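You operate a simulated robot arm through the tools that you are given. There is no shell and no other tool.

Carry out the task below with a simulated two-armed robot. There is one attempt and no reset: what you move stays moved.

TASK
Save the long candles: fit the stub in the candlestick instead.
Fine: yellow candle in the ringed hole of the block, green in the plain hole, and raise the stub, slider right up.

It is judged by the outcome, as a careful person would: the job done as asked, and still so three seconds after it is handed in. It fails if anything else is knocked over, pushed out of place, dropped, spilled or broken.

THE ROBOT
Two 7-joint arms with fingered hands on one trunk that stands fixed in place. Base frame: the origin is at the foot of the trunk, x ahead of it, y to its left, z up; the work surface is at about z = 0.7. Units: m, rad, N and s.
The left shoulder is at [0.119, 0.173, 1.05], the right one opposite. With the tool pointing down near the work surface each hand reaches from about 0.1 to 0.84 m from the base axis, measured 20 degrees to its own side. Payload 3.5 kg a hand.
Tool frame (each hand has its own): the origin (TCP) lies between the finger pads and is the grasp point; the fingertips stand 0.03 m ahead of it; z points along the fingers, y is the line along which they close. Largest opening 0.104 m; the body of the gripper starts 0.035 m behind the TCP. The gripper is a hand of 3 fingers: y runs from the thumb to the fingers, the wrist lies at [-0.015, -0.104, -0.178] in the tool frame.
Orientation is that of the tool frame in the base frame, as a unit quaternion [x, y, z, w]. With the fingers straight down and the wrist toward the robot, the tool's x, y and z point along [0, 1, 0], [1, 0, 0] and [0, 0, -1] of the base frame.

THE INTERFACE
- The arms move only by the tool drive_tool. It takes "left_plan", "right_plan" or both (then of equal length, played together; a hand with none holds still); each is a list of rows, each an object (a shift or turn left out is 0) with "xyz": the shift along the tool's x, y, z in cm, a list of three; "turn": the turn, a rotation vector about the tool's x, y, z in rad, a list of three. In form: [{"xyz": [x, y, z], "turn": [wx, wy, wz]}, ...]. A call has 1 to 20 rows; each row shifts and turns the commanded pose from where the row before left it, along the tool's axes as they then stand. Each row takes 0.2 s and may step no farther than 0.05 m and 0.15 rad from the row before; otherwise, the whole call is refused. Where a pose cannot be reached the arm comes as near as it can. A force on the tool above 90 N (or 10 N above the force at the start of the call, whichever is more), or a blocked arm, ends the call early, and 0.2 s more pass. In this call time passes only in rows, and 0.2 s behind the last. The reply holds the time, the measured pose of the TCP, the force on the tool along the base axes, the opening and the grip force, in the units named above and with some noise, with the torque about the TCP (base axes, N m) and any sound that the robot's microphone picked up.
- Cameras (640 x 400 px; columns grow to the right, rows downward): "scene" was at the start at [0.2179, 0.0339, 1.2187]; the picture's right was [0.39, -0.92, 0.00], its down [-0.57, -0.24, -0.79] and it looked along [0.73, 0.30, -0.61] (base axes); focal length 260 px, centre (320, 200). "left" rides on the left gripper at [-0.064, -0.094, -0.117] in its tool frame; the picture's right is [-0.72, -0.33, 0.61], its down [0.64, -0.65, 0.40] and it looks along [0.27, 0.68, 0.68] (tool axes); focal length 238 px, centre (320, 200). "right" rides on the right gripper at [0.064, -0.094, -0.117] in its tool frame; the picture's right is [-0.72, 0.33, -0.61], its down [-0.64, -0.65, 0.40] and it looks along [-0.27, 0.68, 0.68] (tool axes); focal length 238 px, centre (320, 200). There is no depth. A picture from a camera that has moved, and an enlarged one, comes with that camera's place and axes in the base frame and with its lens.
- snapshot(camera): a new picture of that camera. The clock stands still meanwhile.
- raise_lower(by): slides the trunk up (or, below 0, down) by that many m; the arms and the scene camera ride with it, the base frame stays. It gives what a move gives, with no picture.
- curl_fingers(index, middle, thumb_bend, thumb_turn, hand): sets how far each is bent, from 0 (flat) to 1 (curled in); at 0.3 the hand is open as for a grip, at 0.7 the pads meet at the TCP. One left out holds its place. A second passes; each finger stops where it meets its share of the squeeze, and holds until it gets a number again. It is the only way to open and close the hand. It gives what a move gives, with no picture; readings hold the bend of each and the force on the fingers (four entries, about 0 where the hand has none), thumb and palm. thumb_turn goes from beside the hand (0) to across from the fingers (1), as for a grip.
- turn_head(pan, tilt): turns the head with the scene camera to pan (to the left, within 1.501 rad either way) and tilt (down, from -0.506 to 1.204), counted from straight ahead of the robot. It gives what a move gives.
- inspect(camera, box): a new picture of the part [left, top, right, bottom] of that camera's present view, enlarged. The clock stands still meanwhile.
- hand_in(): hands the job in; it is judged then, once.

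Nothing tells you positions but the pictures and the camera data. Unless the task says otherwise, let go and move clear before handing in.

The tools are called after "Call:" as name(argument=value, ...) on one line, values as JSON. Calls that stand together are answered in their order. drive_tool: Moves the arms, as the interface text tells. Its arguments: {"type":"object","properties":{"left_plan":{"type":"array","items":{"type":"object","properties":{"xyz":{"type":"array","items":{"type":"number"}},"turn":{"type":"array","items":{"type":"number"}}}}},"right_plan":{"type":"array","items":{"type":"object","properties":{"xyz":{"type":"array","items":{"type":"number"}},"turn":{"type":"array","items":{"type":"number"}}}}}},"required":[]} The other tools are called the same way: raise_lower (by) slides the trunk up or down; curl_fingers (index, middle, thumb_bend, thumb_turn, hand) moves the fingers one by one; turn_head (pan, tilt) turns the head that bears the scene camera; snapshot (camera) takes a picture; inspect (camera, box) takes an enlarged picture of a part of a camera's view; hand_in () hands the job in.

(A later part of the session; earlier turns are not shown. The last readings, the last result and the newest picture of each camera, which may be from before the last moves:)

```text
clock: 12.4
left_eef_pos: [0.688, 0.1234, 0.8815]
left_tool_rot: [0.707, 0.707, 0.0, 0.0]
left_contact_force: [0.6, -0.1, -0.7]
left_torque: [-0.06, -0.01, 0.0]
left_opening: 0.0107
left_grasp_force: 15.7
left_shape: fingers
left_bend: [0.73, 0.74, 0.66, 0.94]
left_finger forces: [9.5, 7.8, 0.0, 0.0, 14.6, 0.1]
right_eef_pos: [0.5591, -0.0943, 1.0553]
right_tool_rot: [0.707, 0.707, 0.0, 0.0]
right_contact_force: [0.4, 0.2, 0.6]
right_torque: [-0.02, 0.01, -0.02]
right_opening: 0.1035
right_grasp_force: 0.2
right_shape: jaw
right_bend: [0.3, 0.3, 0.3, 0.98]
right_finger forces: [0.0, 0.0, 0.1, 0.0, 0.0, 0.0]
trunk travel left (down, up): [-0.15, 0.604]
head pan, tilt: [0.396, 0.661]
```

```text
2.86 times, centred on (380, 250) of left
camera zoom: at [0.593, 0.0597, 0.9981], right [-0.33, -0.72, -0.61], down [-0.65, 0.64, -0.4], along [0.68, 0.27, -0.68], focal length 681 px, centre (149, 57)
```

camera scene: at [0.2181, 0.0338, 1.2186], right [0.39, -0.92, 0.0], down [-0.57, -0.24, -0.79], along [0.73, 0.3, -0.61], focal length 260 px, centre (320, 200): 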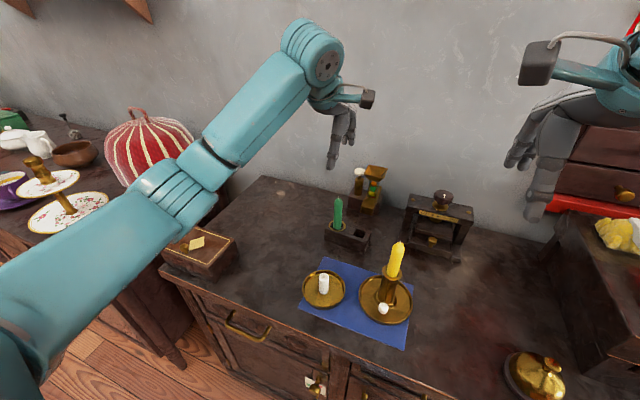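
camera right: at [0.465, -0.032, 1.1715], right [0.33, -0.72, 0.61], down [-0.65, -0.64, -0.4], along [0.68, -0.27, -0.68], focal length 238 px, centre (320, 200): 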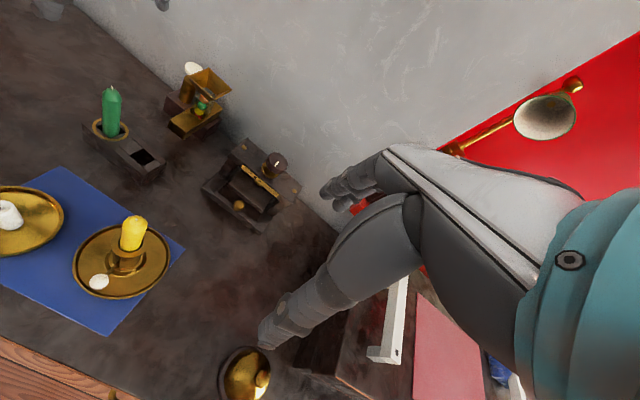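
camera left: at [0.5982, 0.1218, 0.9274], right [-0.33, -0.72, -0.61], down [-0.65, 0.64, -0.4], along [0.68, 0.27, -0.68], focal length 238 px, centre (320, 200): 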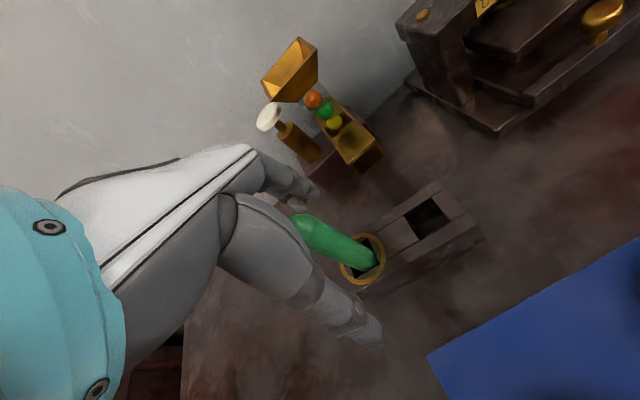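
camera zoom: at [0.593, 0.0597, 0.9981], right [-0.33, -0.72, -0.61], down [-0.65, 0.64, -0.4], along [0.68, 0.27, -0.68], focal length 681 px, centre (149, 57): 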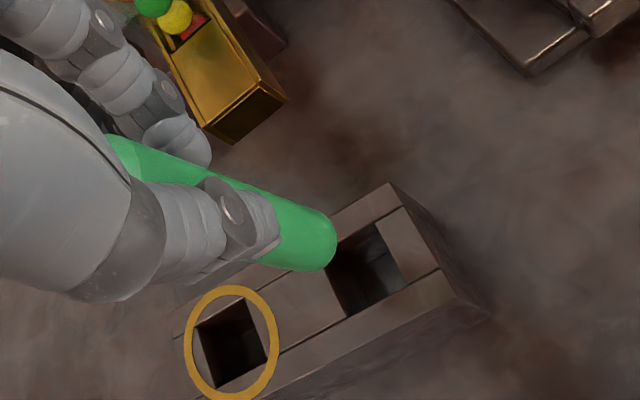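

The bottom end is within about 2 mm of the hole's centre, so I'll nudge +1.5 mm in y and lower partway.

Call:
drive_tool(left_plan=[{"xyz": [0.15, 0, 1.0]}, {"xyz": [0, 0, 1.0]}, {"xyz": [0, 0, 1.0]}, {"xyz": [0, 0, 1.0]}, {"xyz": [0, 0, 0.8]}, {"xyz": [0, 0, 0]}])

Call:
inspect(camera="scene", box=[310, 160, 400, 270])

Call:
inspect(camera="right", box=[70, 70, 190, 190])

Call:
inspect(camera="left", box=[280, 180, 480, 320])

```text
clock: 13.8
left_eef_pos: [0.6875, 0.1242, 0.8364]
left_tool_rot: [0.707, 0.707, 0.003, 0.005]
left_contact_force: [-2.8, 2.3, 24.3]
left_torque: [0.04, -0.1, 0.02]
left_opening: 0.0097
left_grasp_force: 23.6
left_shape: fingers
left_bend: [0.74, 0.75, 0.68, 0.94]
left_finger forces: [12.6, 14.0, 0.0, 0.0, 21.3, 0.1]
right_eef_pos: [0.5576, -0.095, 1.0582]
right_tool_rot: [0.708, 0.707, 0.001, 0.001]
right_contact_force: [0.0, -1.0, 0.4]
right_torque: [-0.04, -0.01, 0.02]
right_opening: 0.1038
right_grasp_force: 0.0
right_shape: jaw
right_bend: [0.3, 0.3, 0.3, 0.98]
right_finger forces: [0.0, 0.0, 0.0, 0.1, 0.1, 0.0]
trunk travel left (down, up): [-0.15, 0.604]
head pan, tilt: [0.396, 0.661]
```

```text
3.64 times, centred on (355, 215) of scene
camera zoom: at [0.2151, 0.0337, 1.2196], right [0.39, -0.92, 0.0], down [-0.57, -0.24, -0.79], along [0.73, 0.3, -0.61], focal length 947 px, centre (193, 146)
```

zoom: 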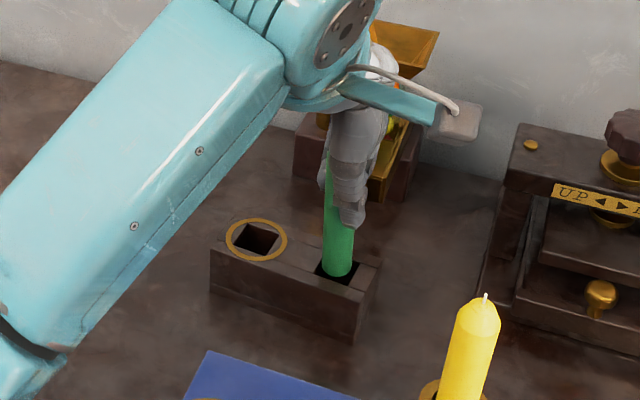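

```text
3.33 times, centred on (130, 130) of right
camera zoom: at [0.462, -0.032, 1.1733], right [0.32, -0.72, 0.61], down [-0.65, -0.64, -0.41], along [0.69, -0.27, -0.68], focal length 794 px, centre (953, 433)
```

zoom: 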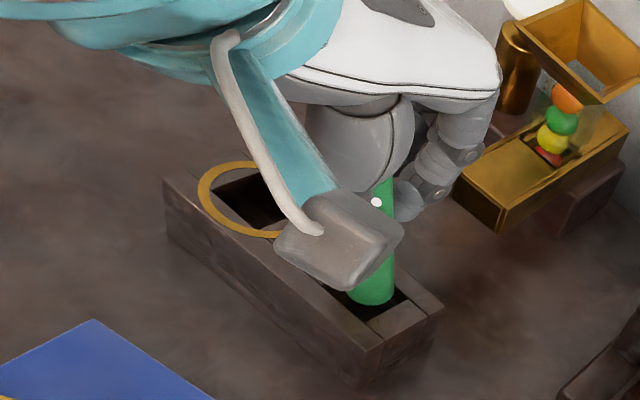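

```text
2.86 times, centred on (380, 250) of left
camera zoom: at [0.592, 0.0612, 0.9536], right [-0.32, -0.72, -0.62], down [-0.65, 0.64, -0.41], along [0.69, 0.27, -0.67], focal length 681 px, centre (149, 57)
```

zoom: 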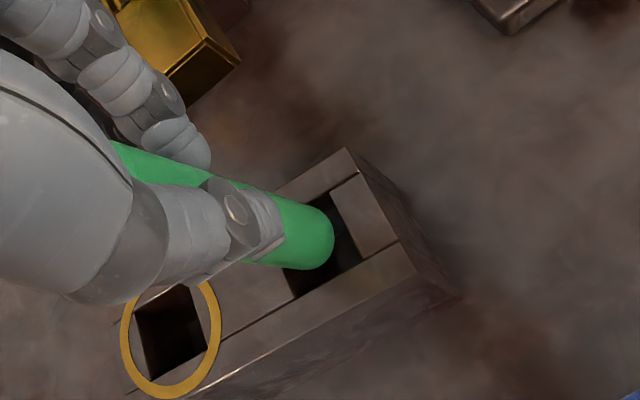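

There's 24 N of push-back, so the candle is resting on the hole's edge. I'll back up slightly and look closely.

Call:
drive_tool(left_plan=[{"xyz": [0, 0, -0.8]}, {"xyz": [0, 0, -0.2]}, {"xyz": [0, 0, 0]}])

Call:
inspect(camera="scene", box=[325, 190, 385, 260])

Call:
inspect(camera="right", box=[100, 100, 180, 180])

Call:
inspect(camera="left", box=[320, 200, 440, 300])

```text
clock: 14.6
left_eef_pos: [0.6876, 0.1245, 0.8405]
left_tool_rot: [0.707, 0.707, -0.001, -0.001]
left_contact_force: [0.6, 0.5, -0.1]
left_torque: [-0.01, -0.01, 0.02]
left_opening: 0.0099
left_grasp_force: 15.7
left_shape: fingers
left_bend: [0.74, 0.74, 0.68, 0.94]
left_finger forces: [9.0, 9.3, 0.0, 0.0, 13.6, 0.1]
right_eef_pos: [0.5585, -0.0952, 1.0541]
right_tool_rot: [0.707, 0.707, 0.0, 0.0]
right_contact_force: [-0.6, -0.4, 0.2]
right_torque: [-0.01, -0.04, 0.01]
right_opening: 0.1035
right_grasp_force: 0.0
right_shape: jaw
right_bend: [0.3, 0.3, 0.3, 0.98]
right_finger forces: [0.1, 0.1, 0.0, 0.0, 0.1, 0.1]
trunk travel left (down, up): [-0.15, 0.604]
head pan, tilt: [0.396, 0.661]
```

```text
5.71 times, centred on (355, 225) of scene
camera zoom: at [0.2179, 0.0339, 1.2185], right [0.39, -0.92, 0.0], down [-0.57, -0.24, -0.79], along [0.73, 0.3, -0.61], focal length 1488 px, centre (120, 57)
```

zoom: 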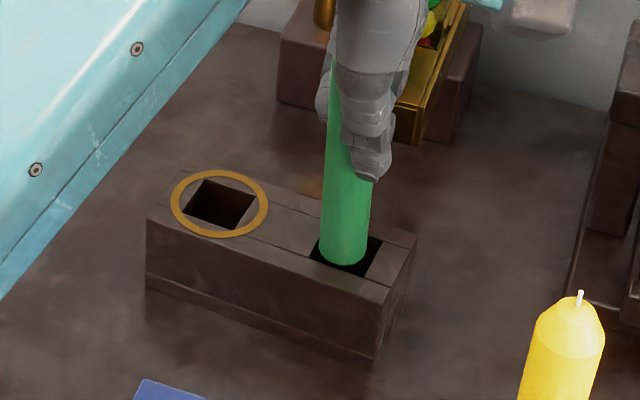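

```text
5.00 times, centred on (140, 140) of right
camera zoom: at [0.4648, -0.0318, 1.1715], right [0.33, -0.72, 0.61], down [-0.65, -0.64, -0.4], along [0.68, -0.27, -0.68], focal length 1192 px, centre (1220, 500)
```

zoom: 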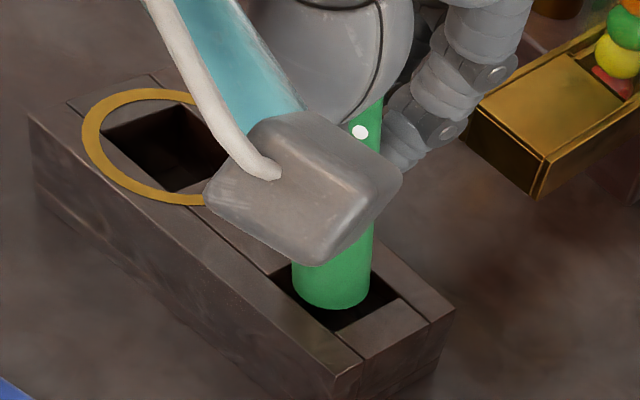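

```text
4.00 times, centred on (380, 250) of left
camera zoom: at [0.5939, 0.0611, 0.9579], right [-0.33, -0.72, -0.61], down [-0.65, 0.64, -0.4], along [0.68, 0.27, -0.68], focal length 953 px, centre (80, 0)
```

zoom: 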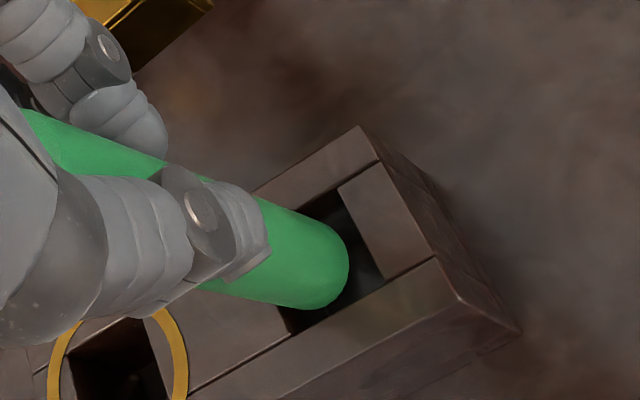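

From three views the candle's end needs to go about 2 mm toward −y and 1 mm toward −x. I'll shift and lower gently.

Call:
drive_tool(left_plan=[{"xyz": [-0.22, -0.1, -0.3]}, {"xyz": [0, 0, 0.4]}, {"xyz": [0, 0, 0.4]}, {"xyz": [0, 0, 0.4]}, {"xyz": [0, 0, 0.0]}])

Call:
inspect(camera="scene", box=[325, 190, 385, 260])

Call:
inspect(camera="right", box=[100, 100, 180, 180])

Call:
inspect(camera="left", box=[320, 200, 440, 300])

```text
clock: 15.8
left_eef_pos: [0.6876, 0.1224, 0.8318]
left_tool_rot: [0.707, 0.708, 0.0, 0.0]
left_contact_force: [0.9, 0.1, 0.5]
left_torque: [0.03, 0.0, 0.0]
left_opening: 0.0098
left_grasp_force: 15.9
left_shape: fingers
left_bend: [0.74, 0.74, 0.68, 0.94]
left_finger forces: [8.9, 9.4, 0.1, 0.0, 13.6, 0.1]
right_eef_pos: [0.5598, -0.0956, 1.0536]
right_tool_rot: [0.707, 0.707, -0.001, 0.0]
right_contact_force: [0.1, 0.2, -0.3]
right_torque: [0.0, -0.01, 0.02]
right_opening: 0.1038
right_grasp_force: 0.0
right_shape: jaw
right_bend: [0.3, 0.3, 0.3, 0.98]
right_finger forces: [0.0, 0.1, 0.0, 0.0, 0.0, 0.1]
trunk travel left (down, up): [-0.15, 0.604]
head pan, tilt: [0.396, 0.661]
```

```text
5.71 times, centred on (355, 225) of scene
camera zoom: at [0.218, 0.0339, 1.2186], right [0.39, -0.92, 0.0], down [-0.57, -0.24, -0.79], along [0.73, 0.3, -0.61], focal length 1488 px, centre (120, 57)
```

zoom: 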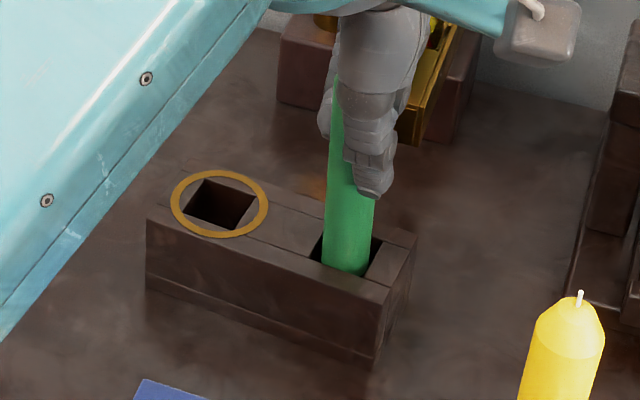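

```text
5.00 times, centred on (140, 140) of right
camera zoom: at [0.4648, -0.0318, 1.1717], right [0.33, -0.72, 0.61], down [-0.65, -0.64, -0.4], along [0.68, -0.27, -0.68], focal length 1192 px, centre (1220, 500)
```

zoom: 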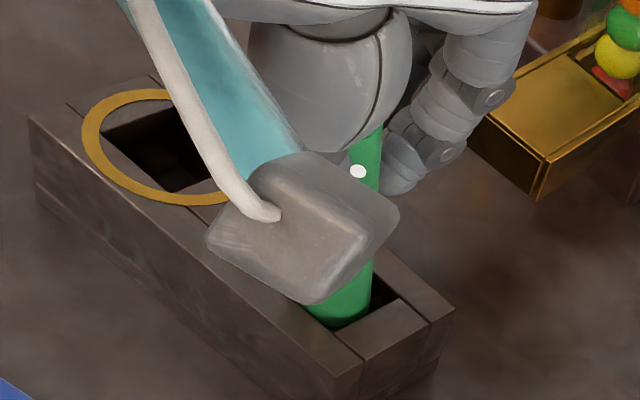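

```text
4.00 times, centred on (380, 250) of left
camera zoom: at [0.5928, 0.0593, 0.9497], right [-0.33, -0.72, -0.61], down [-0.65, 0.64, -0.4], along [0.68, 0.27, -0.68], focal length 953 px, centre (80, 0)
```

zoom: 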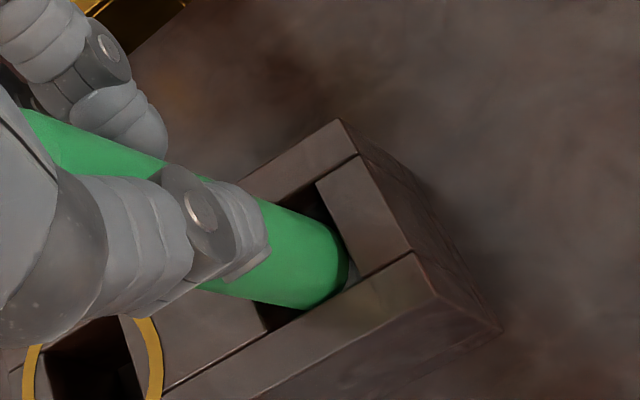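

The candle is in the hole with no contact force. I'll continue lowering toward the floor of the hole.

Call:
drive_tool(left_plan=[{"xyz": [0, 0, 0.5]}, {"xyz": [0, 0, 0.5]}, {"xyz": [0, 0, 0.4]}, {"xyz": [0, 0, 0.3]}, {"xyz": [0, 0, 0]}])

Call:
inspect(camera="scene", box=[325, 190, 385, 260])

Call:
inspect(camera="left", box=[320, 200, 440, 300])

```text
clock: 17.0
left_eef_pos: [0.6883, 0.1226, 0.8157]
left_tool_rot: [0.708, 0.706, 0.0, -0.001]
left_contact_force: [1.6, 0.1, 0.5]
left_torque: [-0.03, -0.1, 0.03]
left_opening: 0.0098
left_grasp_force: 17.0
left_shape: fingers
left_bend: [0.74, 0.74, 0.68, 0.94]
left_finger forces: [9.7, 9.6, 0.1, 0.0, 14.0, 0.0]
right_eef_pos: [0.5588, -0.0947, 1.0549]
right_tool_rot: [0.707, 0.707, 0.0, 0.0]
right_contact_force: [0.3, -0.6, -0.1]
right_torque: [-0.01, -0.03, 0.0]
right_opening: 0.1037
right_grasp_force: 0.1
right_shape: jaw
right_bend: [0.3, 0.3, 0.3, 0.98]
right_finger forces: [0.0, 0.0, 0.1, 0.1, 0.0, 0.0]
trunk travel left (down, up): [-0.15, 0.604]
head pan, tilt: [0.396, 0.661]
```

```text
5.71 times, centred on (355, 225) of scene
camera zoom: at [0.218, 0.0339, 1.2186], right [0.39, -0.92, 0.0], down [-0.57, -0.24, -0.79], along [0.73, 0.3, -0.61], focal length 1488 px, centre (120, 57)
```

zoom: 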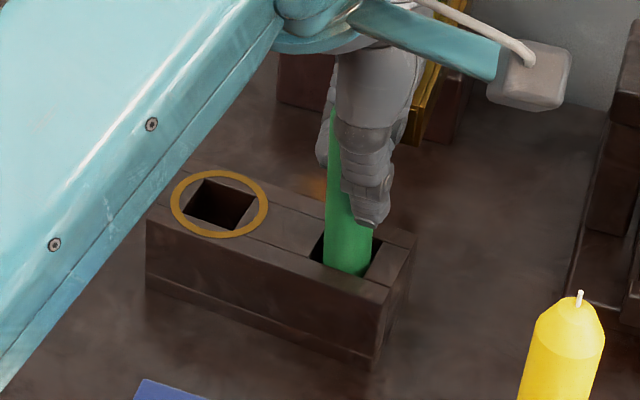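

```text
4.00 times, centred on (380, 250) of left
camera zoom: at [0.5927, 0.0588, 0.9332], right [-0.33, -0.72, -0.61], down [-0.65, 0.64, -0.4], along [0.68, 0.27, -0.68], focal length 953 px, centre (80, 0)
```

zoom: 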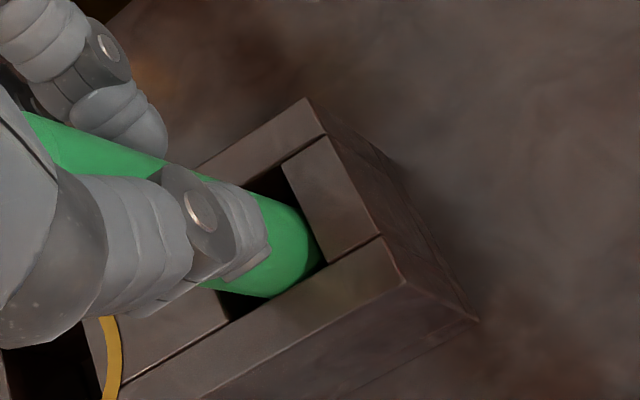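

Call:
drive_tool(left_plan=[{"xyz": [0, 0, 0.3]}, {"xyz": [0, 0, 0.3]}, {"xyz": [0, 0, 0.2]}, {"xyz": [0, 0, 0]}])

```text
clock: 18.0
left_eef_pos: [0.6856, 0.1223, 0.8072]
left_tool_rot: [0.707, 0.707, 0.001, 0.0]
left_contact_force: [1.2, -0.1, -0.3]
left_torque: [0.0, -0.08, 0.0]
left_opening: 0.0099
left_grasp_force: 16.7
left_shape: fingers
left_bend: [0.74, 0.74, 0.68, 0.94]
left_finger forces: [9.8, 9.8, 0.0, 0.0, 14.1, 0.1]
right_eef_pos: [0.5592, -0.0954, 1.0563]
right_tool_rot: [0.707, 0.707, 0.0, 0.0]
right_contact_force: [-0.3, -0.3, 0.6]
right_torque: [0.01, 0.0, 0.02]
right_opening: 0.1036
right_grasp_force: 0.1
right_shape: jaw
right_bend: [0.3, 0.3, 0.3, 0.98]
right_finger forces: [0.0, 0.1, 0.0, 0.0, 0.0, 0.0]
trunk travel left (down, up): [-0.15, 0.604]
head pan, tilt: [0.396, 0.661]
```

Call:
drive_tool(left_plan=[{"xyz": [0, 0, 0.2]}, {"xyz": [0, 0, 0.2]}, {"xyz": [0, 0, 0]}])

Call:
inspect(camera="scene", box=[325, 190, 385, 260])

Call:
inspect(camera="right", box=[80, 80, 180, 180])

Call:
inspect(camera="left", box=[300, 180, 440, 300])

```text
clock: 18.8
left_eef_pos: [0.6872, 0.1223, 0.8054]
left_tool_rot: [0.707, 0.707, 0.001, 0.001]
left_contact_force: [1.0, -0.1, 9.9]
left_torque: [-0.03, 0.02, -0.04]
left_opening: 0.0094
left_grasp_force: 17.8
left_shape: fingers
left_bend: [0.74, 0.74, 0.68, 0.94]
left_finger forces: [10.0, 10.8, 0.0, 0.0, 14.8, 0.1]
right_eef_pos: [0.5585, -0.0949, 1.0561]
right_tool_rot: [0.707, 0.707, 0.0, 0.0]
right_contact_force: [0.4, -0.4, -0.4]
right_torque: [0.02, 0.02, 0.02]
right_opening: 0.1038
right_grasp_force: 0.0
right_shape: jaw
right_bend: [0.3, 0.3, 0.3, 0.98]
right_finger forces: [0.0, 0.0, 0.0, 0.0, 0.1, 0.0]
trunk travel left (down, up): [-0.15, 0.604]
head pan, tilt: [0.396, 0.661]
```

```text
5.71 times, centred on (355, 225) of scene
camera zoom: at [0.217, 0.0337, 1.219], right [0.39, -0.92, 0.0], down [-0.57, -0.24, -0.79], along [0.73, 0.3, -0.61], focal length 1488 px, centre (120, 57)
```

zoom: 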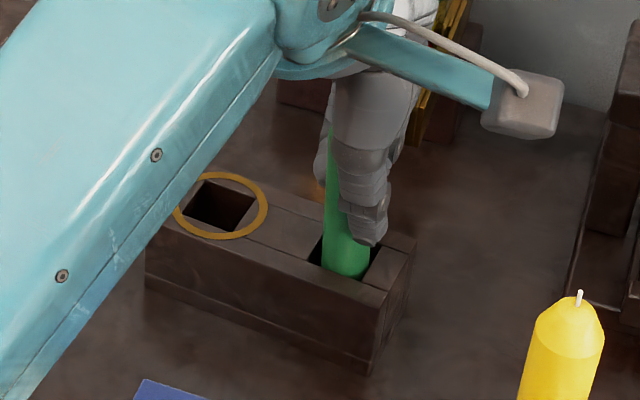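

```text
4.00 times, centred on (130, 130) of right
camera zoom: at [0.4639, -0.032, 1.1722], right [0.33, -0.72, 0.61], down [-0.65, -0.64, -0.4], along [0.68, -0.27, -0.68], focal length 953 px, centre (1080, 480)
```

zoom: 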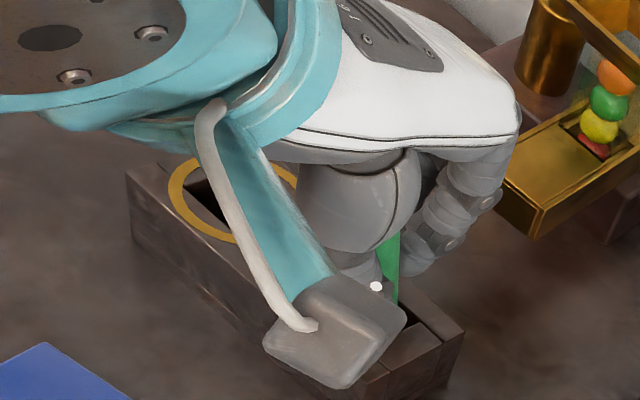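

```text
3.33 times, centred on (370, 240) of left
camera zoom: at [0.5916, 0.0588, 0.923], right [-0.32, -0.72, -0.61], down [-0.65, 0.64, -0.41], along [0.69, 0.27, -0.68], focal length 794 px, centre (153, 67)
```

zoom: 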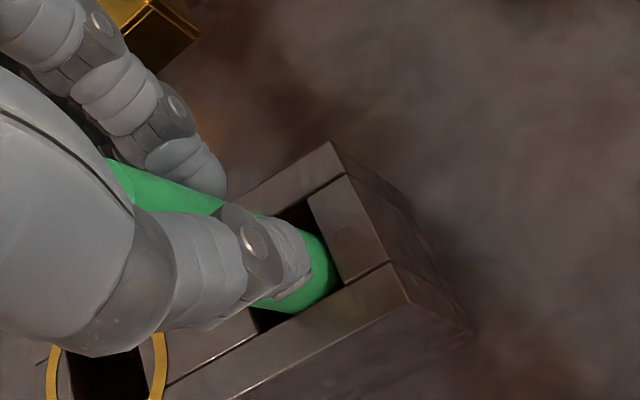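

There's 10 N from below, so the candle is on the hole's floor. I'll relieve the pressure and open the hand.

Call:
drive_tool(left_plan=[{"xyz": [0, 0, -0.2]}, {"xyz": [0, 0, 0]}])

Call:
curl_fingers(hand="left", index=0.55, middle=0.55, thumb_bend=0.55)

Call:
curl_fingers(hand="left", index=0.3, middle=0.3, thumb_bend=0.3, thumb_turn=1.0)

Call:
inspect(camera="scene", box=[310, 180, 390, 260])

Call:
inspect(camera="left", box=[240, 160, 460, 320])

```text
clock: 19.4
left_eef_pos: [0.6871, 0.1227, 0.8063]
left_tool_rot: [0.708, 0.706, -0.001, -0.001]
left_contact_force: [2.0, -1.1, 5.1]
left_torque: [-0.04, -0.07, 0.05]
left_opening: 0.0095
left_grasp_force: 17.3
left_shape: fingers
left_bend: [0.74, 0.74, 0.68, 0.94]
left_finger forces: [10.9, 9.4, 0.1, 0.0, 14.2, 0.0]
right_eef_pos: [0.5582, -0.0959, 1.0547]
right_tool_rot: [0.707, 0.707, 0.0, 0.0]
right_contact_force: [0.5, 0.3, 0.4]
right_torque: [0.03, -0.03, 0.0]
right_opening: 0.1038
right_grasp_force: 0.0
right_shape: jaw
right_bend: [0.3, 0.3, 0.3, 0.98]
right_finger forces: [0.0, 0.0, 0.1, 0.1, 0.0, 0.0]
trunk travel left (down, up): [-0.15, 0.604]
head pan, tilt: [0.396, 0.661]
```

```text
clock: 20.4
left_eef_pos: [0.6869, 0.1218, 0.8063]
left_tool_rot: [0.708, 0.707, 0.0, 0.0]
left_contact_force: [0.1, -0.1, 1.1]
left_torque: [-0.02, 0.01, -0.02]
left_opening: 0.0386
left_grasp_force: 0.0
left_shape: fingers
left_bend: [0.55, 0.55, 0.55, 0.97]
left_finger forces: [0.1, 0.0, 0.0, 0.1, 0.0, 0.1]
right_eef_pos: [0.5592, -0.0961, 1.0551]
right_tool_rot: [0.707, 0.707, -0.001, 0.0]
right_contact_force: [0.4, -0.1, 0.0]
right_torque: [-0.01, 0.02, 0.01]
right_opening: 0.1038
right_grasp_force: 0.1
right_shape: jaw
right_bend: [0.3, 0.3, 0.3, 0.98]
right_finger forces: [0.0, 0.1, 0.1, 0.0, 0.0, 0.0]
trunk travel left (down, up): [-0.15, 0.604]
head pan, tilt: [0.396, 0.661]
```

```text
clock: 21.4
left_eef_pos: [0.6867, 0.1227, 0.8067]
left_tool_rot: [0.707, 0.707, 0.0, 0.001]
left_contact_force: [-0.6, 0.1, -0.1]
left_torque: [-0.02, 0.02, 0.02]
left_opening: 0.1025
left_grasp_force: 0.1
left_shape: fingers
left_bend: [0.3, 0.3, 0.3, 0.98]
left_finger forces: [0.1, 0.0, 0.0, 0.0, 0.1, 0.0]
right_eef_pos: [0.5588, -0.0953, 1.056]
right_tool_rot: [0.708, 0.707, 0.0, -0.001]
right_contact_force: [-0.1, 0.1, -0.2]
right_torque: [-0.02, 0.0, 0.0]
right_opening: 0.1039
right_grasp_force: 0.0
right_shape: jaw
right_bend: [0.3, 0.3, 0.3, 0.98]
right_finger forces: [0.1, 0.1, 0.1, 0.0, 0.0, 0.0]
trunk travel left (down, up): [-0.15, 0.604]
head pan, tilt: [0.396, 0.661]
```

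```text
5.00 times, centred on (350, 220) of scene
camera zoom: at [0.2179, 0.0339, 1.2187], right [0.39, -0.92, 0.0], down [-0.57, -0.24, -0.79], along [0.73, 0.3, -0.61], focal length 1302 px, centre (170, 100)
```

zoom: 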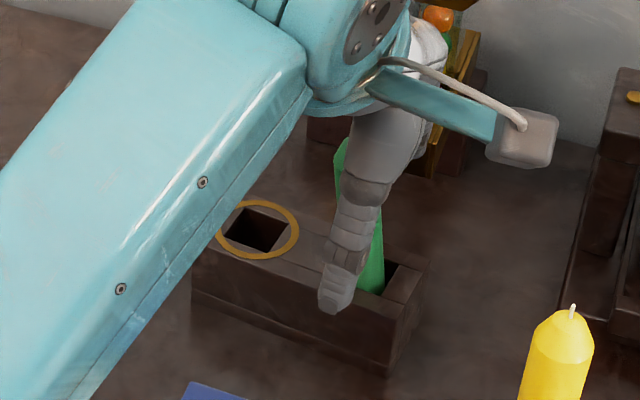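

```text
2.50 times, centred on (350, 240) of left
camera zoom: at [0.5921, 0.0592, 0.9239], right [-0.33, -0.72, -0.61], down [-0.65, 0.64, -0.4], along [0.68, 0.27, -0.68], focal length 596 px, centre (245, 100)
```

zoom: 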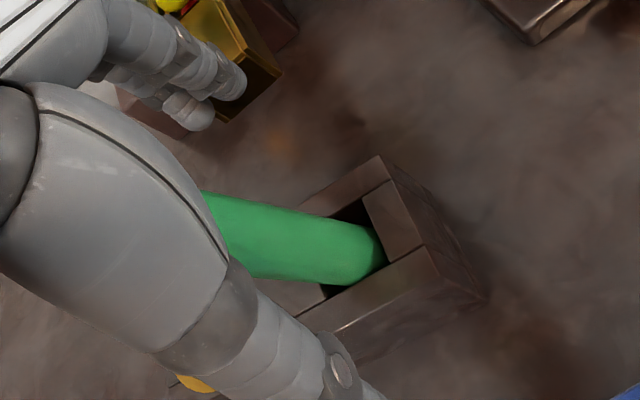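

The green candle is released in the plain hole, leaning slightly in its loose fit. I'll withdraw straight up.

Call:
drive_tool(left_plan=[{"xyz": [0, 0, -2]}, {"xyz": [0, 0, -3]}, {"xyz": [0, 0, -4]}, {"xyz": [0, 0, -4]}, {"xyz": [0, 0, -3]}, {"xyz": [0, 0, 0]}])

Call:
snapshot(camera="scene")

Call:
inspect(camera="right", box=[60, 60, 200, 200])

Call:
inspect(camera="left", box=[340, 200, 500, 320])

```text
clock: 22.8
left_eef_pos: [0.6875, 0.1216, 0.9692]
left_tool_rot: [0.707, 0.707, 0.0, 0.001]
left_contact_force: [0.5, 0.8, -0.8]
left_torque: [0.0, -0.04, 0.01]
left_opening: 0.1028
left_grasp_force: 0.0
left_shape: fingers
left_bend: [0.3, 0.3, 0.3, 0.98]
left_finger forces: [0.0, 0.1, 0.0, 0.0, 0.0, 0.0]
right_eef_pos: [0.5588, -0.0944, 1.0552]
right_tool_rot: [0.707, 0.707, 0.0, 0.0]
right_contact_force: [-0.1, -0.8, 0.6]
right_torque: [0.01, 0.02, 0.0]
right_opening: 0.1039
right_grasp_force: 0.0
right_shape: jaw
right_bend: [0.3, 0.3, 0.3, 0.98]
right_finger forces: [0.0, 0.1, 0.0, 0.1, 0.0, 0.0]
trunk travel left (down, up): [-0.15, 0.604]
head pan, tilt: [0.396, 0.661]
```

```text
taken
camera scene: at [0.218, 0.0339, 1.2186], right [0.39, -0.92, 0.0], down [-0.57, -0.24, -0.79], along [0.73, 0.3, -0.61], focal length 260 px, centre (320, 200)
```

scene: 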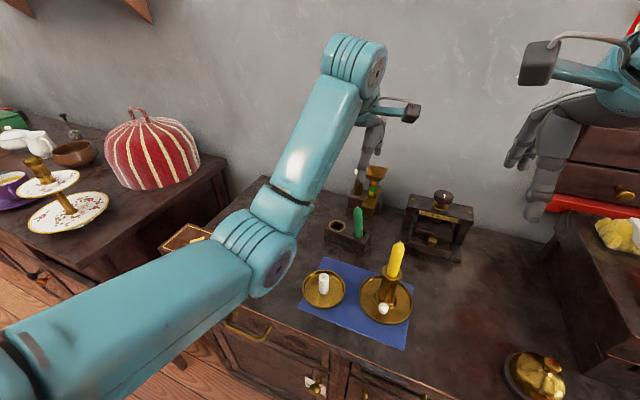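

```text
2.86 times, centred on (130, 130) of right
camera zoom: at [0.4649, -0.0319, 1.1716], right [0.33, -0.72, 0.61], down [-0.65, -0.64, -0.4], along [0.68, -0.27, -0.68], focal length 681 px, centre (863, 400)
```

zoom: 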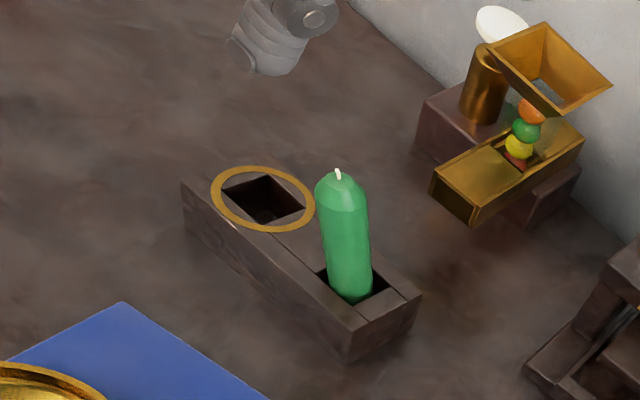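

```text
3.33 times, centred on (420, 260) of left
camera zoom: at [0.5928, 0.0586, 1.086], right [-0.33, -0.72, -0.61], down [-0.65, 0.64, -0.4], along [0.68, 0.27, -0.68], focal length 794 px, centre (-13, 0)
```

zoom: 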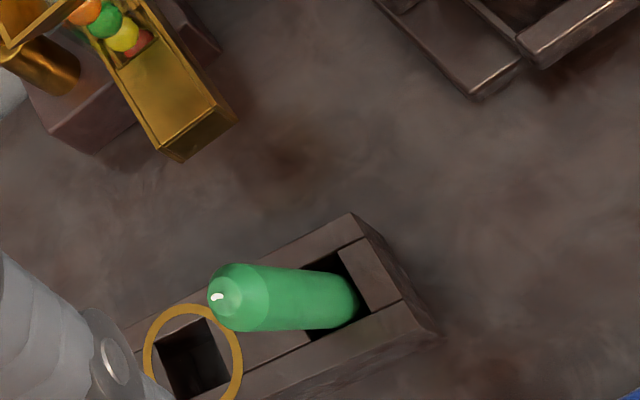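

The green candle stands in the plain hole, and the ringed hole is empty. Next I'll bring the left hand above the yellow candle.

Call:
drive_tool(left_plan=[{"xyz": [-2.4, -3.3, 0]}, {"xyz": [-2.4, -3.4, 0]}, {"xyz": [-2.4, -3.3, 0]}, {"xyz": [-2.5, -3.35, 0]}, {"xyz": [0, 0, 0]}])

Call:
snapshot(camera="scene")

Call:
snapshot(camera="left")

Call:
inspect(camera="right", box=[30, 140, 250, 320])

```text
clock: 24.0
left_eef_pos: [0.591, 0.0197, 0.9402]
left_tool_rot: [0.707, 0.707, 0.001, 0.0]
left_contact_force: [-0.2, 0.4, -0.2]
left_torque: [0.05, -0.01, -0.01]
left_opening: 0.1031
left_grasp_force: 0.1
left_shape: fingers
left_bend: [0.3, 0.3, 0.3, 0.98]
left_finger forces: [0.0, 0.1, 0.0, 0.0, 0.0, 0.0]
left hand out of reach, approached as far as the arm can: row 3, 4
right_eef_pos: [0.5598, -0.0958, 1.0553]
right_tool_rot: [0.708, 0.707, 0.0, 0.0]
right_contact_force: [-0.1, -0.6, 0.5]
right_torque: [0.0, -0.03, 0.01]
right_opening: 0.104
right_grasp_force: 0.1
right_shape: jaw
right_bend: [0.3, 0.3, 0.3, 0.98]
right_finger forces: [0.0, 0.0, 0.1, 0.0, 0.0, 0.0]
trunk travel left (down, up): [-0.15, 0.604]
head pan, tilt: [0.396, 0.661]
```

```text
taken
camera scene: at [0.2179, 0.0336, 1.2187], right [0.39, -0.92, 0.0], down [-0.57, -0.24, -0.79], along [0.73, 0.3, -0.61], focal length 260 px, centre (320, 200)
```

scene: 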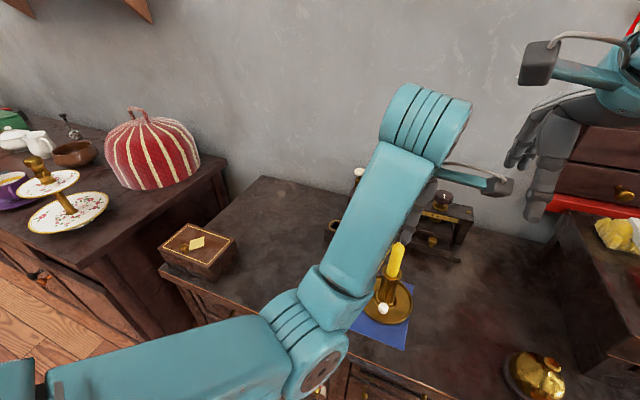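

```text
taken
camera left: at [0.4966, -0.0443, 1.0569], right [-0.33, -0.72, -0.61], down [-0.65, 0.64, -0.41], along [0.68, 0.27, -0.68], focal length 238 px, centre (320, 200)
```

left: 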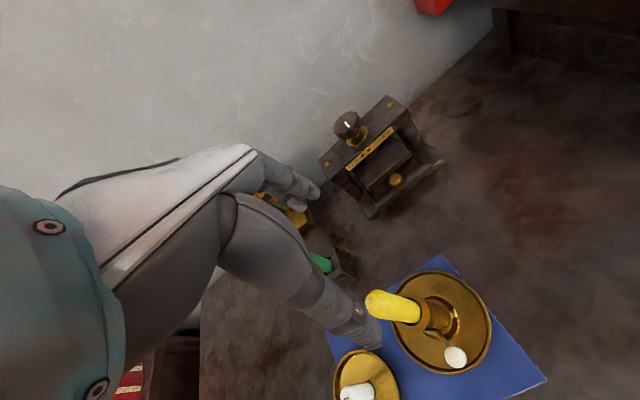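

```text
2.22 times, centred on (140, 230) of right
camera zoom: at [0.4647, -0.0322, 1.1716], right [0.33, -0.72, 0.61], down [-0.65, -0.64, -0.4], along [0.68, -0.27, -0.68], focal length 530 px, centre (720, 133)
```

zoom: 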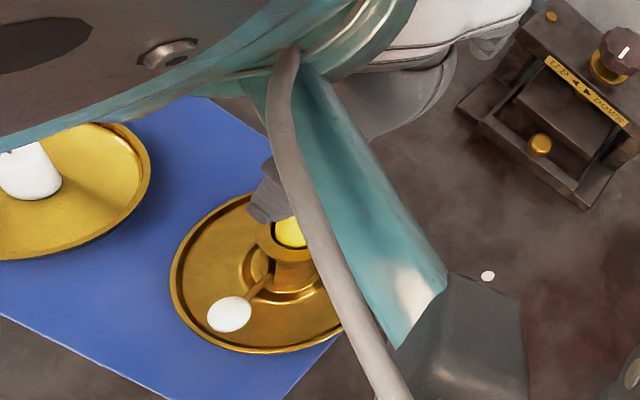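

The left arm runs out of reach there with the wrist pointing straight back. I'll back off and yaw the hand so the wrist sits more to the left, then try again.

Call:
drive_tool(left_plan=[{"xyz": [2.5, 2.2, -1.0]}, {"xyz": [2.5, 2.2, 0]}, {"xyz": [2.5, 2.2, 0]}, {"turn": [0, 0, 0.14]}, {"turn": [0, 0, 0.14]}, {"turn": [0, 0, 0.14]}, {"turn": [0, 0, 0.14]}, {"turn": [0, 0, 0.14]}, {"turn": [0, 0, 0.0]}])

Call:
snapshot(camera="scene")

```text
clock: 26.0
left_eef_pos: [0.6574, 0.097, 0.9481]
left_tool_rot: [0.907, 0.421, 0.0, 0.0]
left_contact_force: [0.4, 0.0, -0.1]
left_torque: [0.01, -0.01, -0.01]
left_opening: 0.103
left_grasp_force: 0.0
left_shape: fingers
left_bend: [0.3, 0.3, 0.3, 0.98]
left_finger forces: [0.1, 0.1, 0.0, 0.1, 0.0, 0.0]
right_eef_pos: [0.5575, -0.0968, 1.0557]
right_tool_rot: [0.707, 0.707, 0.001, 0.0]
right_contact_force: [0.3, 0.7, 0.1]
right_torque: [0.0, 0.01, 0.03]
right_opening: 0.1035
right_grasp_force: 0.1
right_shape: jaw
right_bend: [0.3, 0.3, 0.3, 0.98]
right_finger forces: [0.1, 0.1, 0.0, 0.0, 0.0, 0.0]
trunk travel left (down, up): [-0.15, 0.604]
head pan, tilt: [0.396, 0.661]
```

```text
taken
camera scene: at [0.2179, 0.034, 1.2186], right [0.39, -0.92, 0.0], down [-0.57, -0.24, -0.79], along [0.73, 0.3, -0.61], focal length 260 px, centre (320, 200)
```

scene: 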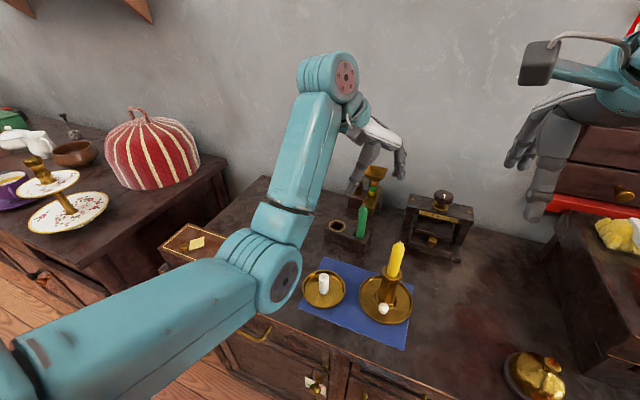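

The yaw worked. Now to above the yellow candle with the new orientation.

Call:
drive_tool(left_plan=[{"xyz": [-3.0, -0.8, -1.2]}, {"xyz": [-3.0, -0.8, 0]}, {"xyz": [-3.1, -0.8, 0]}, {"xyz": [-3.1, -0.8, 0]}, {"xyz": [0, 0, 0]}])

Call:
snapshot(camera="scene")

Call:
snapshot(camera="left")

```text
clock: 27.2
left_eef_pos: [0.5541, 0.0226, 0.958]
left_tool_rot: [0.907, 0.421, 0.0, 0.001]
left_contact_force: [-1.4, -0.5, 0.0]
left_torque: [0.01, 0.01, 0.0]
left_opening: 0.1028
left_grasp_force: 0.0
left_shape: fingers
left_bend: [0.3, 0.3, 0.3, 0.98]
left_finger forces: [0.0, 0.0, 0.0, 0.0, 0.0, 0.1]
right_eef_pos: [0.5588, -0.0962, 1.0546]
right_tool_rot: [0.707, 0.707, 0.0, 0.0]
right_contact_force: [0.4, 0.0, 0.0]
right_torque: [-0.03, -0.02, 0.01]
right_opening: 0.104
right_grasp_force: 0.1
right_shape: jaw
right_bend: [0.3, 0.3, 0.3, 0.98]
right_finger forces: [0.1, 0.0, 0.1, 0.0, 0.0, 0.0]
trunk travel left (down, up): [-0.15, 0.604]
head pan, tilt: [0.396, 0.661]
```

```text
taken
camera scene: at [0.2179, 0.0339, 1.2186], right [0.39, -0.92, 0.0], down [-0.57, -0.24, -0.79], along [0.73, 0.3, -0.61], focal length 260 px, centre (320, 200)
```

scene: 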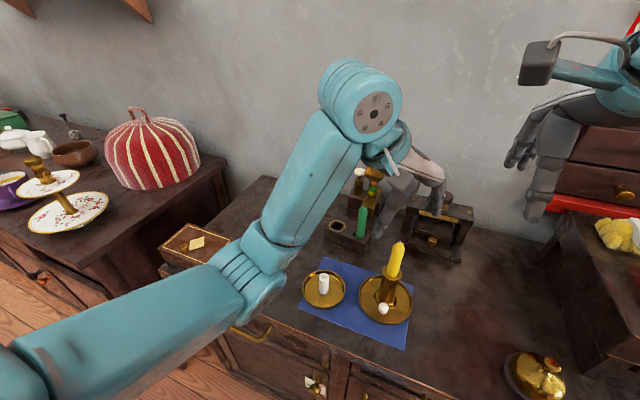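

```text
taken
camera left: at [0.4396, 0.0359, 1.075], right [-0.71, -0.34, -0.61], down [-0.09, 0.91, -0.4], along [0.7, -0.24, -0.68], focal length 238 px, centre (320, 200)
```

left: 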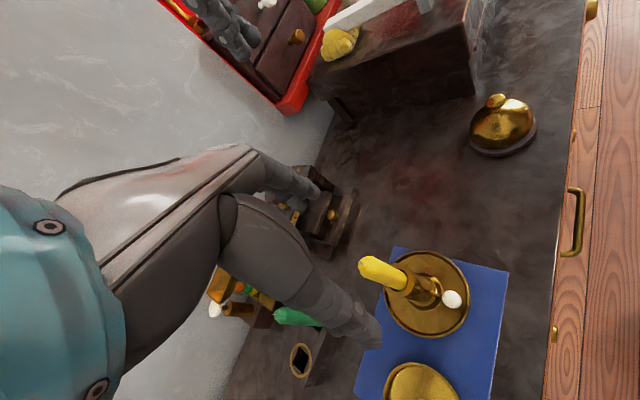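

The hand is now over the yellow candle. I'll check the alignment closely before descending.

Call:
inspect(camera="left", box=[320, 210, 500, 340])

Call:
inspect(camera="right", box=[50, 160, 210, 310])

Call:
inspect(camera="scene", box=[350, 160, 460, 330])

```text
3.08 times, centred on (410, 275) of left
camera zoom: at [0.4396, 0.0359, 1.075], right [-0.71, -0.34, -0.61], down [-0.09, 0.91, -0.4], along [0.7, -0.24, -0.68], focal length 733 px, centre (43, -31)
```

zoom: 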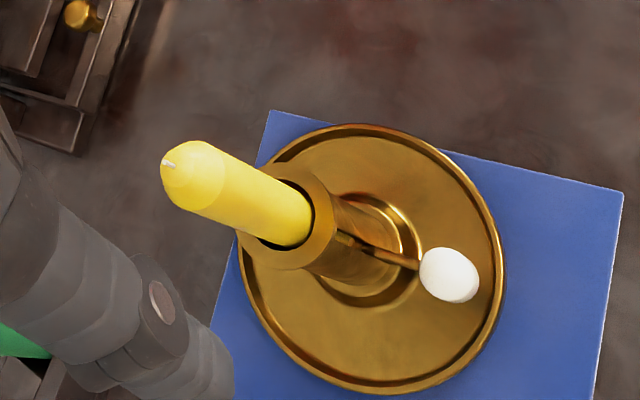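

```text
2.67 times, centred on (130, 235) of right
camera zoom: at [0.4648, -0.0319, 1.1716], right [0.33, -0.72, 0.61], down [-0.65, -0.64, -0.4], along [0.68, -0.27, -0.68], focal length 636 px, centre (827, 107)
```

zoom: 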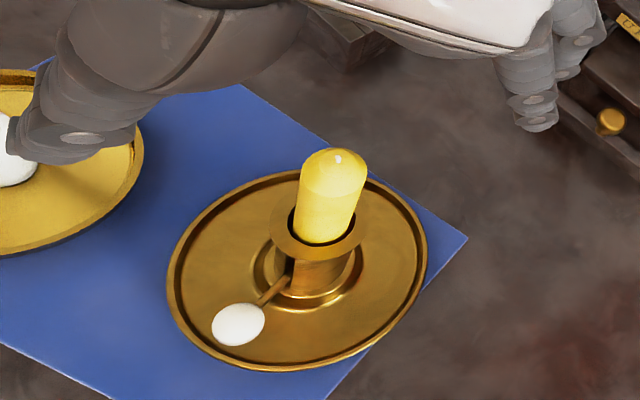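

```text
2.35 times, centred on (405, 245) of scene
camera zoom: at [0.2179, 0.0339, 1.2186], right [0.39, -0.92, 0.0], down [-0.57, -0.24, -0.79], along [0.73, 0.3, -0.61], focal length 612 px, centre (120, 94)
```

zoom: 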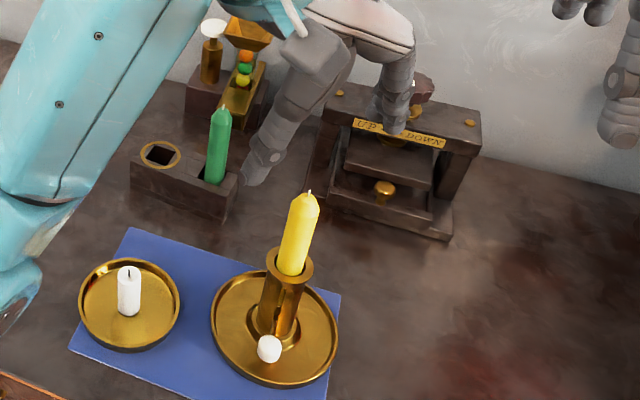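

The tube axis works out at about (0.555, 0.0255). I'll shift about 3 mm and descend around the candle, keeping the palm above its tip.

Call:
drive_tool(left_plan=[{"xyz": [0.29, -0.12, 2.5]}, {"xyz": [0, 0, 2.5]}, {"xyz": [0, 0, 2.5]}, {"xyz": [0, 0, 1.8]}, {"xyz": [0, 0, 0.5]}, {"xyz": [0, 0, 0]}])

Call:
inspect(camera="left", box=[220, 140, 460, 320])

Call:
inspect(camera="right", box=[50, 160, 210, 310])

Call:
inspect(camera="scene", box=[340, 190, 450, 330])

```text
clock: 28.6
left_eef_pos: [0.554, 0.0264, 0.861]
left_tool_rot: [0.907, 0.421, 0.001, 0.0]
left_contact_force: [-0.6, -0.7, 0.1]
left_torque: [0.0, 0.01, 0.02]
left_opening: 0.1031
left_grasp_force: 0.1
left_shape: fingers
left_bend: [0.3, 0.3, 0.3, 0.98]
left_finger forces: [0.1, 0.0, 0.1, 0.0, 0.0, 0.0]
right_eef_pos: [0.5583, -0.0949, 1.056]
right_tool_rot: [0.707, 0.707, 0.0, 0.001]
right_contact_force: [-0.9, -1.0, 0.1]
right_torque: [0.0, -0.02, 0.0]
right_opening: 0.1036
right_grasp_force: 0.1
right_shape: jaw
right_bend: [0.3, 0.3, 0.3, 0.98]
right_finger forces: [0.1, 0.0, 0.1, 0.1, 0.1, 0.0]
trunk travel left (down, up): [-0.15, 0.604]
head pan, tilt: [0.396, 0.661]
```

```text
2.22 times, centred on (340, 230) of left
camera zoom: at [0.4412, 0.0384, 0.9785], right [-0.71, -0.34, -0.61], down [-0.09, 0.91, -0.4], along [0.7, -0.24, -0.68], focal length 530 px, centre (276, 133)
```

zoom: 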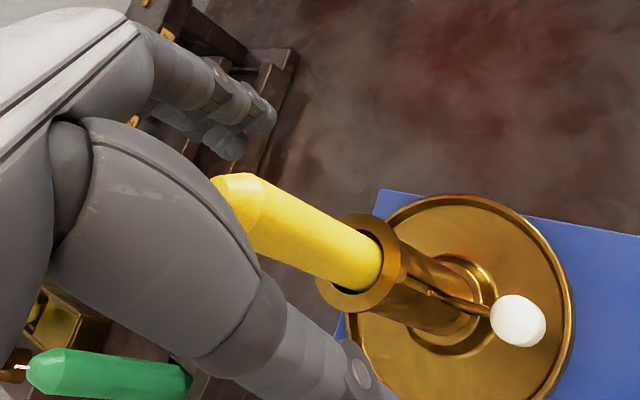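

```text
2.67 times, centred on (130, 235) of right
camera zoom: at [0.4647, -0.0319, 1.1717], right [0.33, -0.72, 0.61], down [-0.65, -0.64, -0.4], along [0.68, -0.27, -0.68], focal length 636 px, centre (827, 107)
```

zoom: 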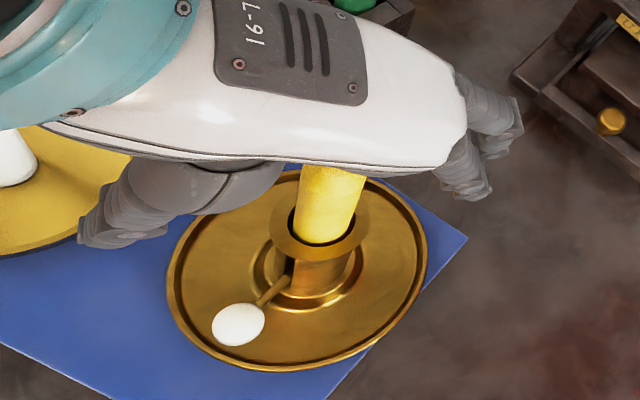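

```text
2.86 times, centred on (395, 260) of scene
camera zoom: at [0.2179, 0.0339, 1.2187], right [0.39, -0.92, 0.0], down [-0.57, -0.24, -0.79], along [0.73, 0.3, -0.61], focal length 744 px, centre (106, 29)
```

zoom: 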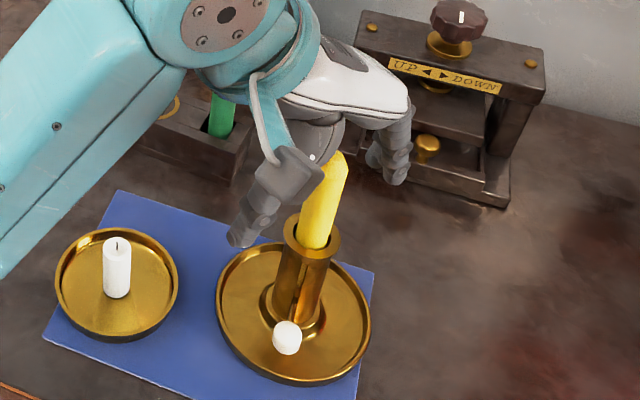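

The candle is centred between thumb and fingers. I'll close lightly first to check the balance.

Call:
curl_fingers(hand="left", index=0.68, middle=0.68, thumb_bend=0.68)

Call:
inspect(camera="scene", box=[350, 200, 440, 320])

Call:
inspect(camera="left", box=[240, 160, 440, 300])

```text
clock: 29.6
left_eef_pos: [0.5555, 0.0254, 0.861]
left_tool_rot: [0.907, 0.421, 0.001, 0.0]
left_contact_force: [-0.6, 0.2, -0.5]
left_torque: [0.03, 0.01, -0.02]
left_opening: 0.0161
left_grasp_force: 4.5
left_shape: fingers
left_bend: [0.64, 0.66, 0.64, 1.0]
left_finger forces: [2.5, 1.5, 0.1, 0.1, 4.3, 0.0]
right_eef_pos: [0.5588, -0.0959, 1.0553]
right_tool_rot: [0.707, 0.707, 0.0, 0.0]
right_contact_force: [0.2, 0.9, 0.2]
right_torque: [-0.03, 0.02, -0.02]
right_opening: 0.1041
right_grasp_force: 0.1
right_shape: jaw
right_bend: [0.3, 0.3, 0.3, 0.98]
right_finger forces: [0.0, 0.1, 0.0, 0.0, 0.0, 0.0]
trunk travel left (down, up): [-0.15, 0.604]
head pan, tilt: [0.396, 0.661]
```

```text
3.33 times, centred on (395, 260) of scene
camera zoom: at [0.218, 0.0339, 1.2186], right [0.39, -0.92, 0.0], down [-0.57, -0.24, -0.79], along [0.73, 0.3, -0.61], focal length 868 px, centre (70, 0)
```

zoom: 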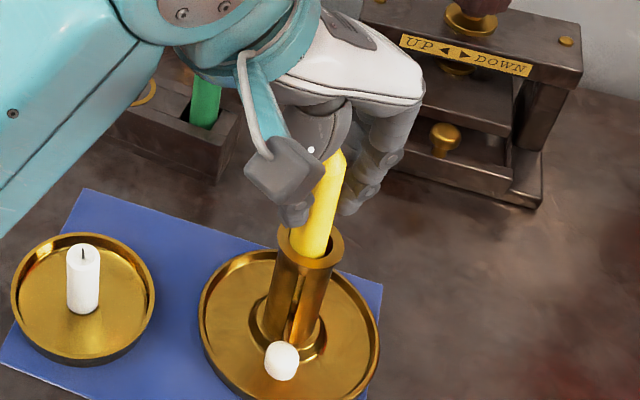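

```text
2.86 times, centred on (340, 230) of left
camera zoom: at [0.4413, 0.0385, 0.9788], right [-0.71, -0.34, -0.61], down [-0.09, 0.91, -0.4], along [0.7, -0.24, -0.68], focal length 681 px, centre (263, 114)
```

zoom: 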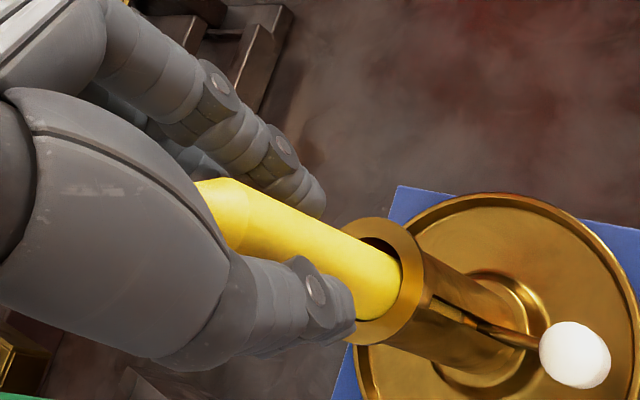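

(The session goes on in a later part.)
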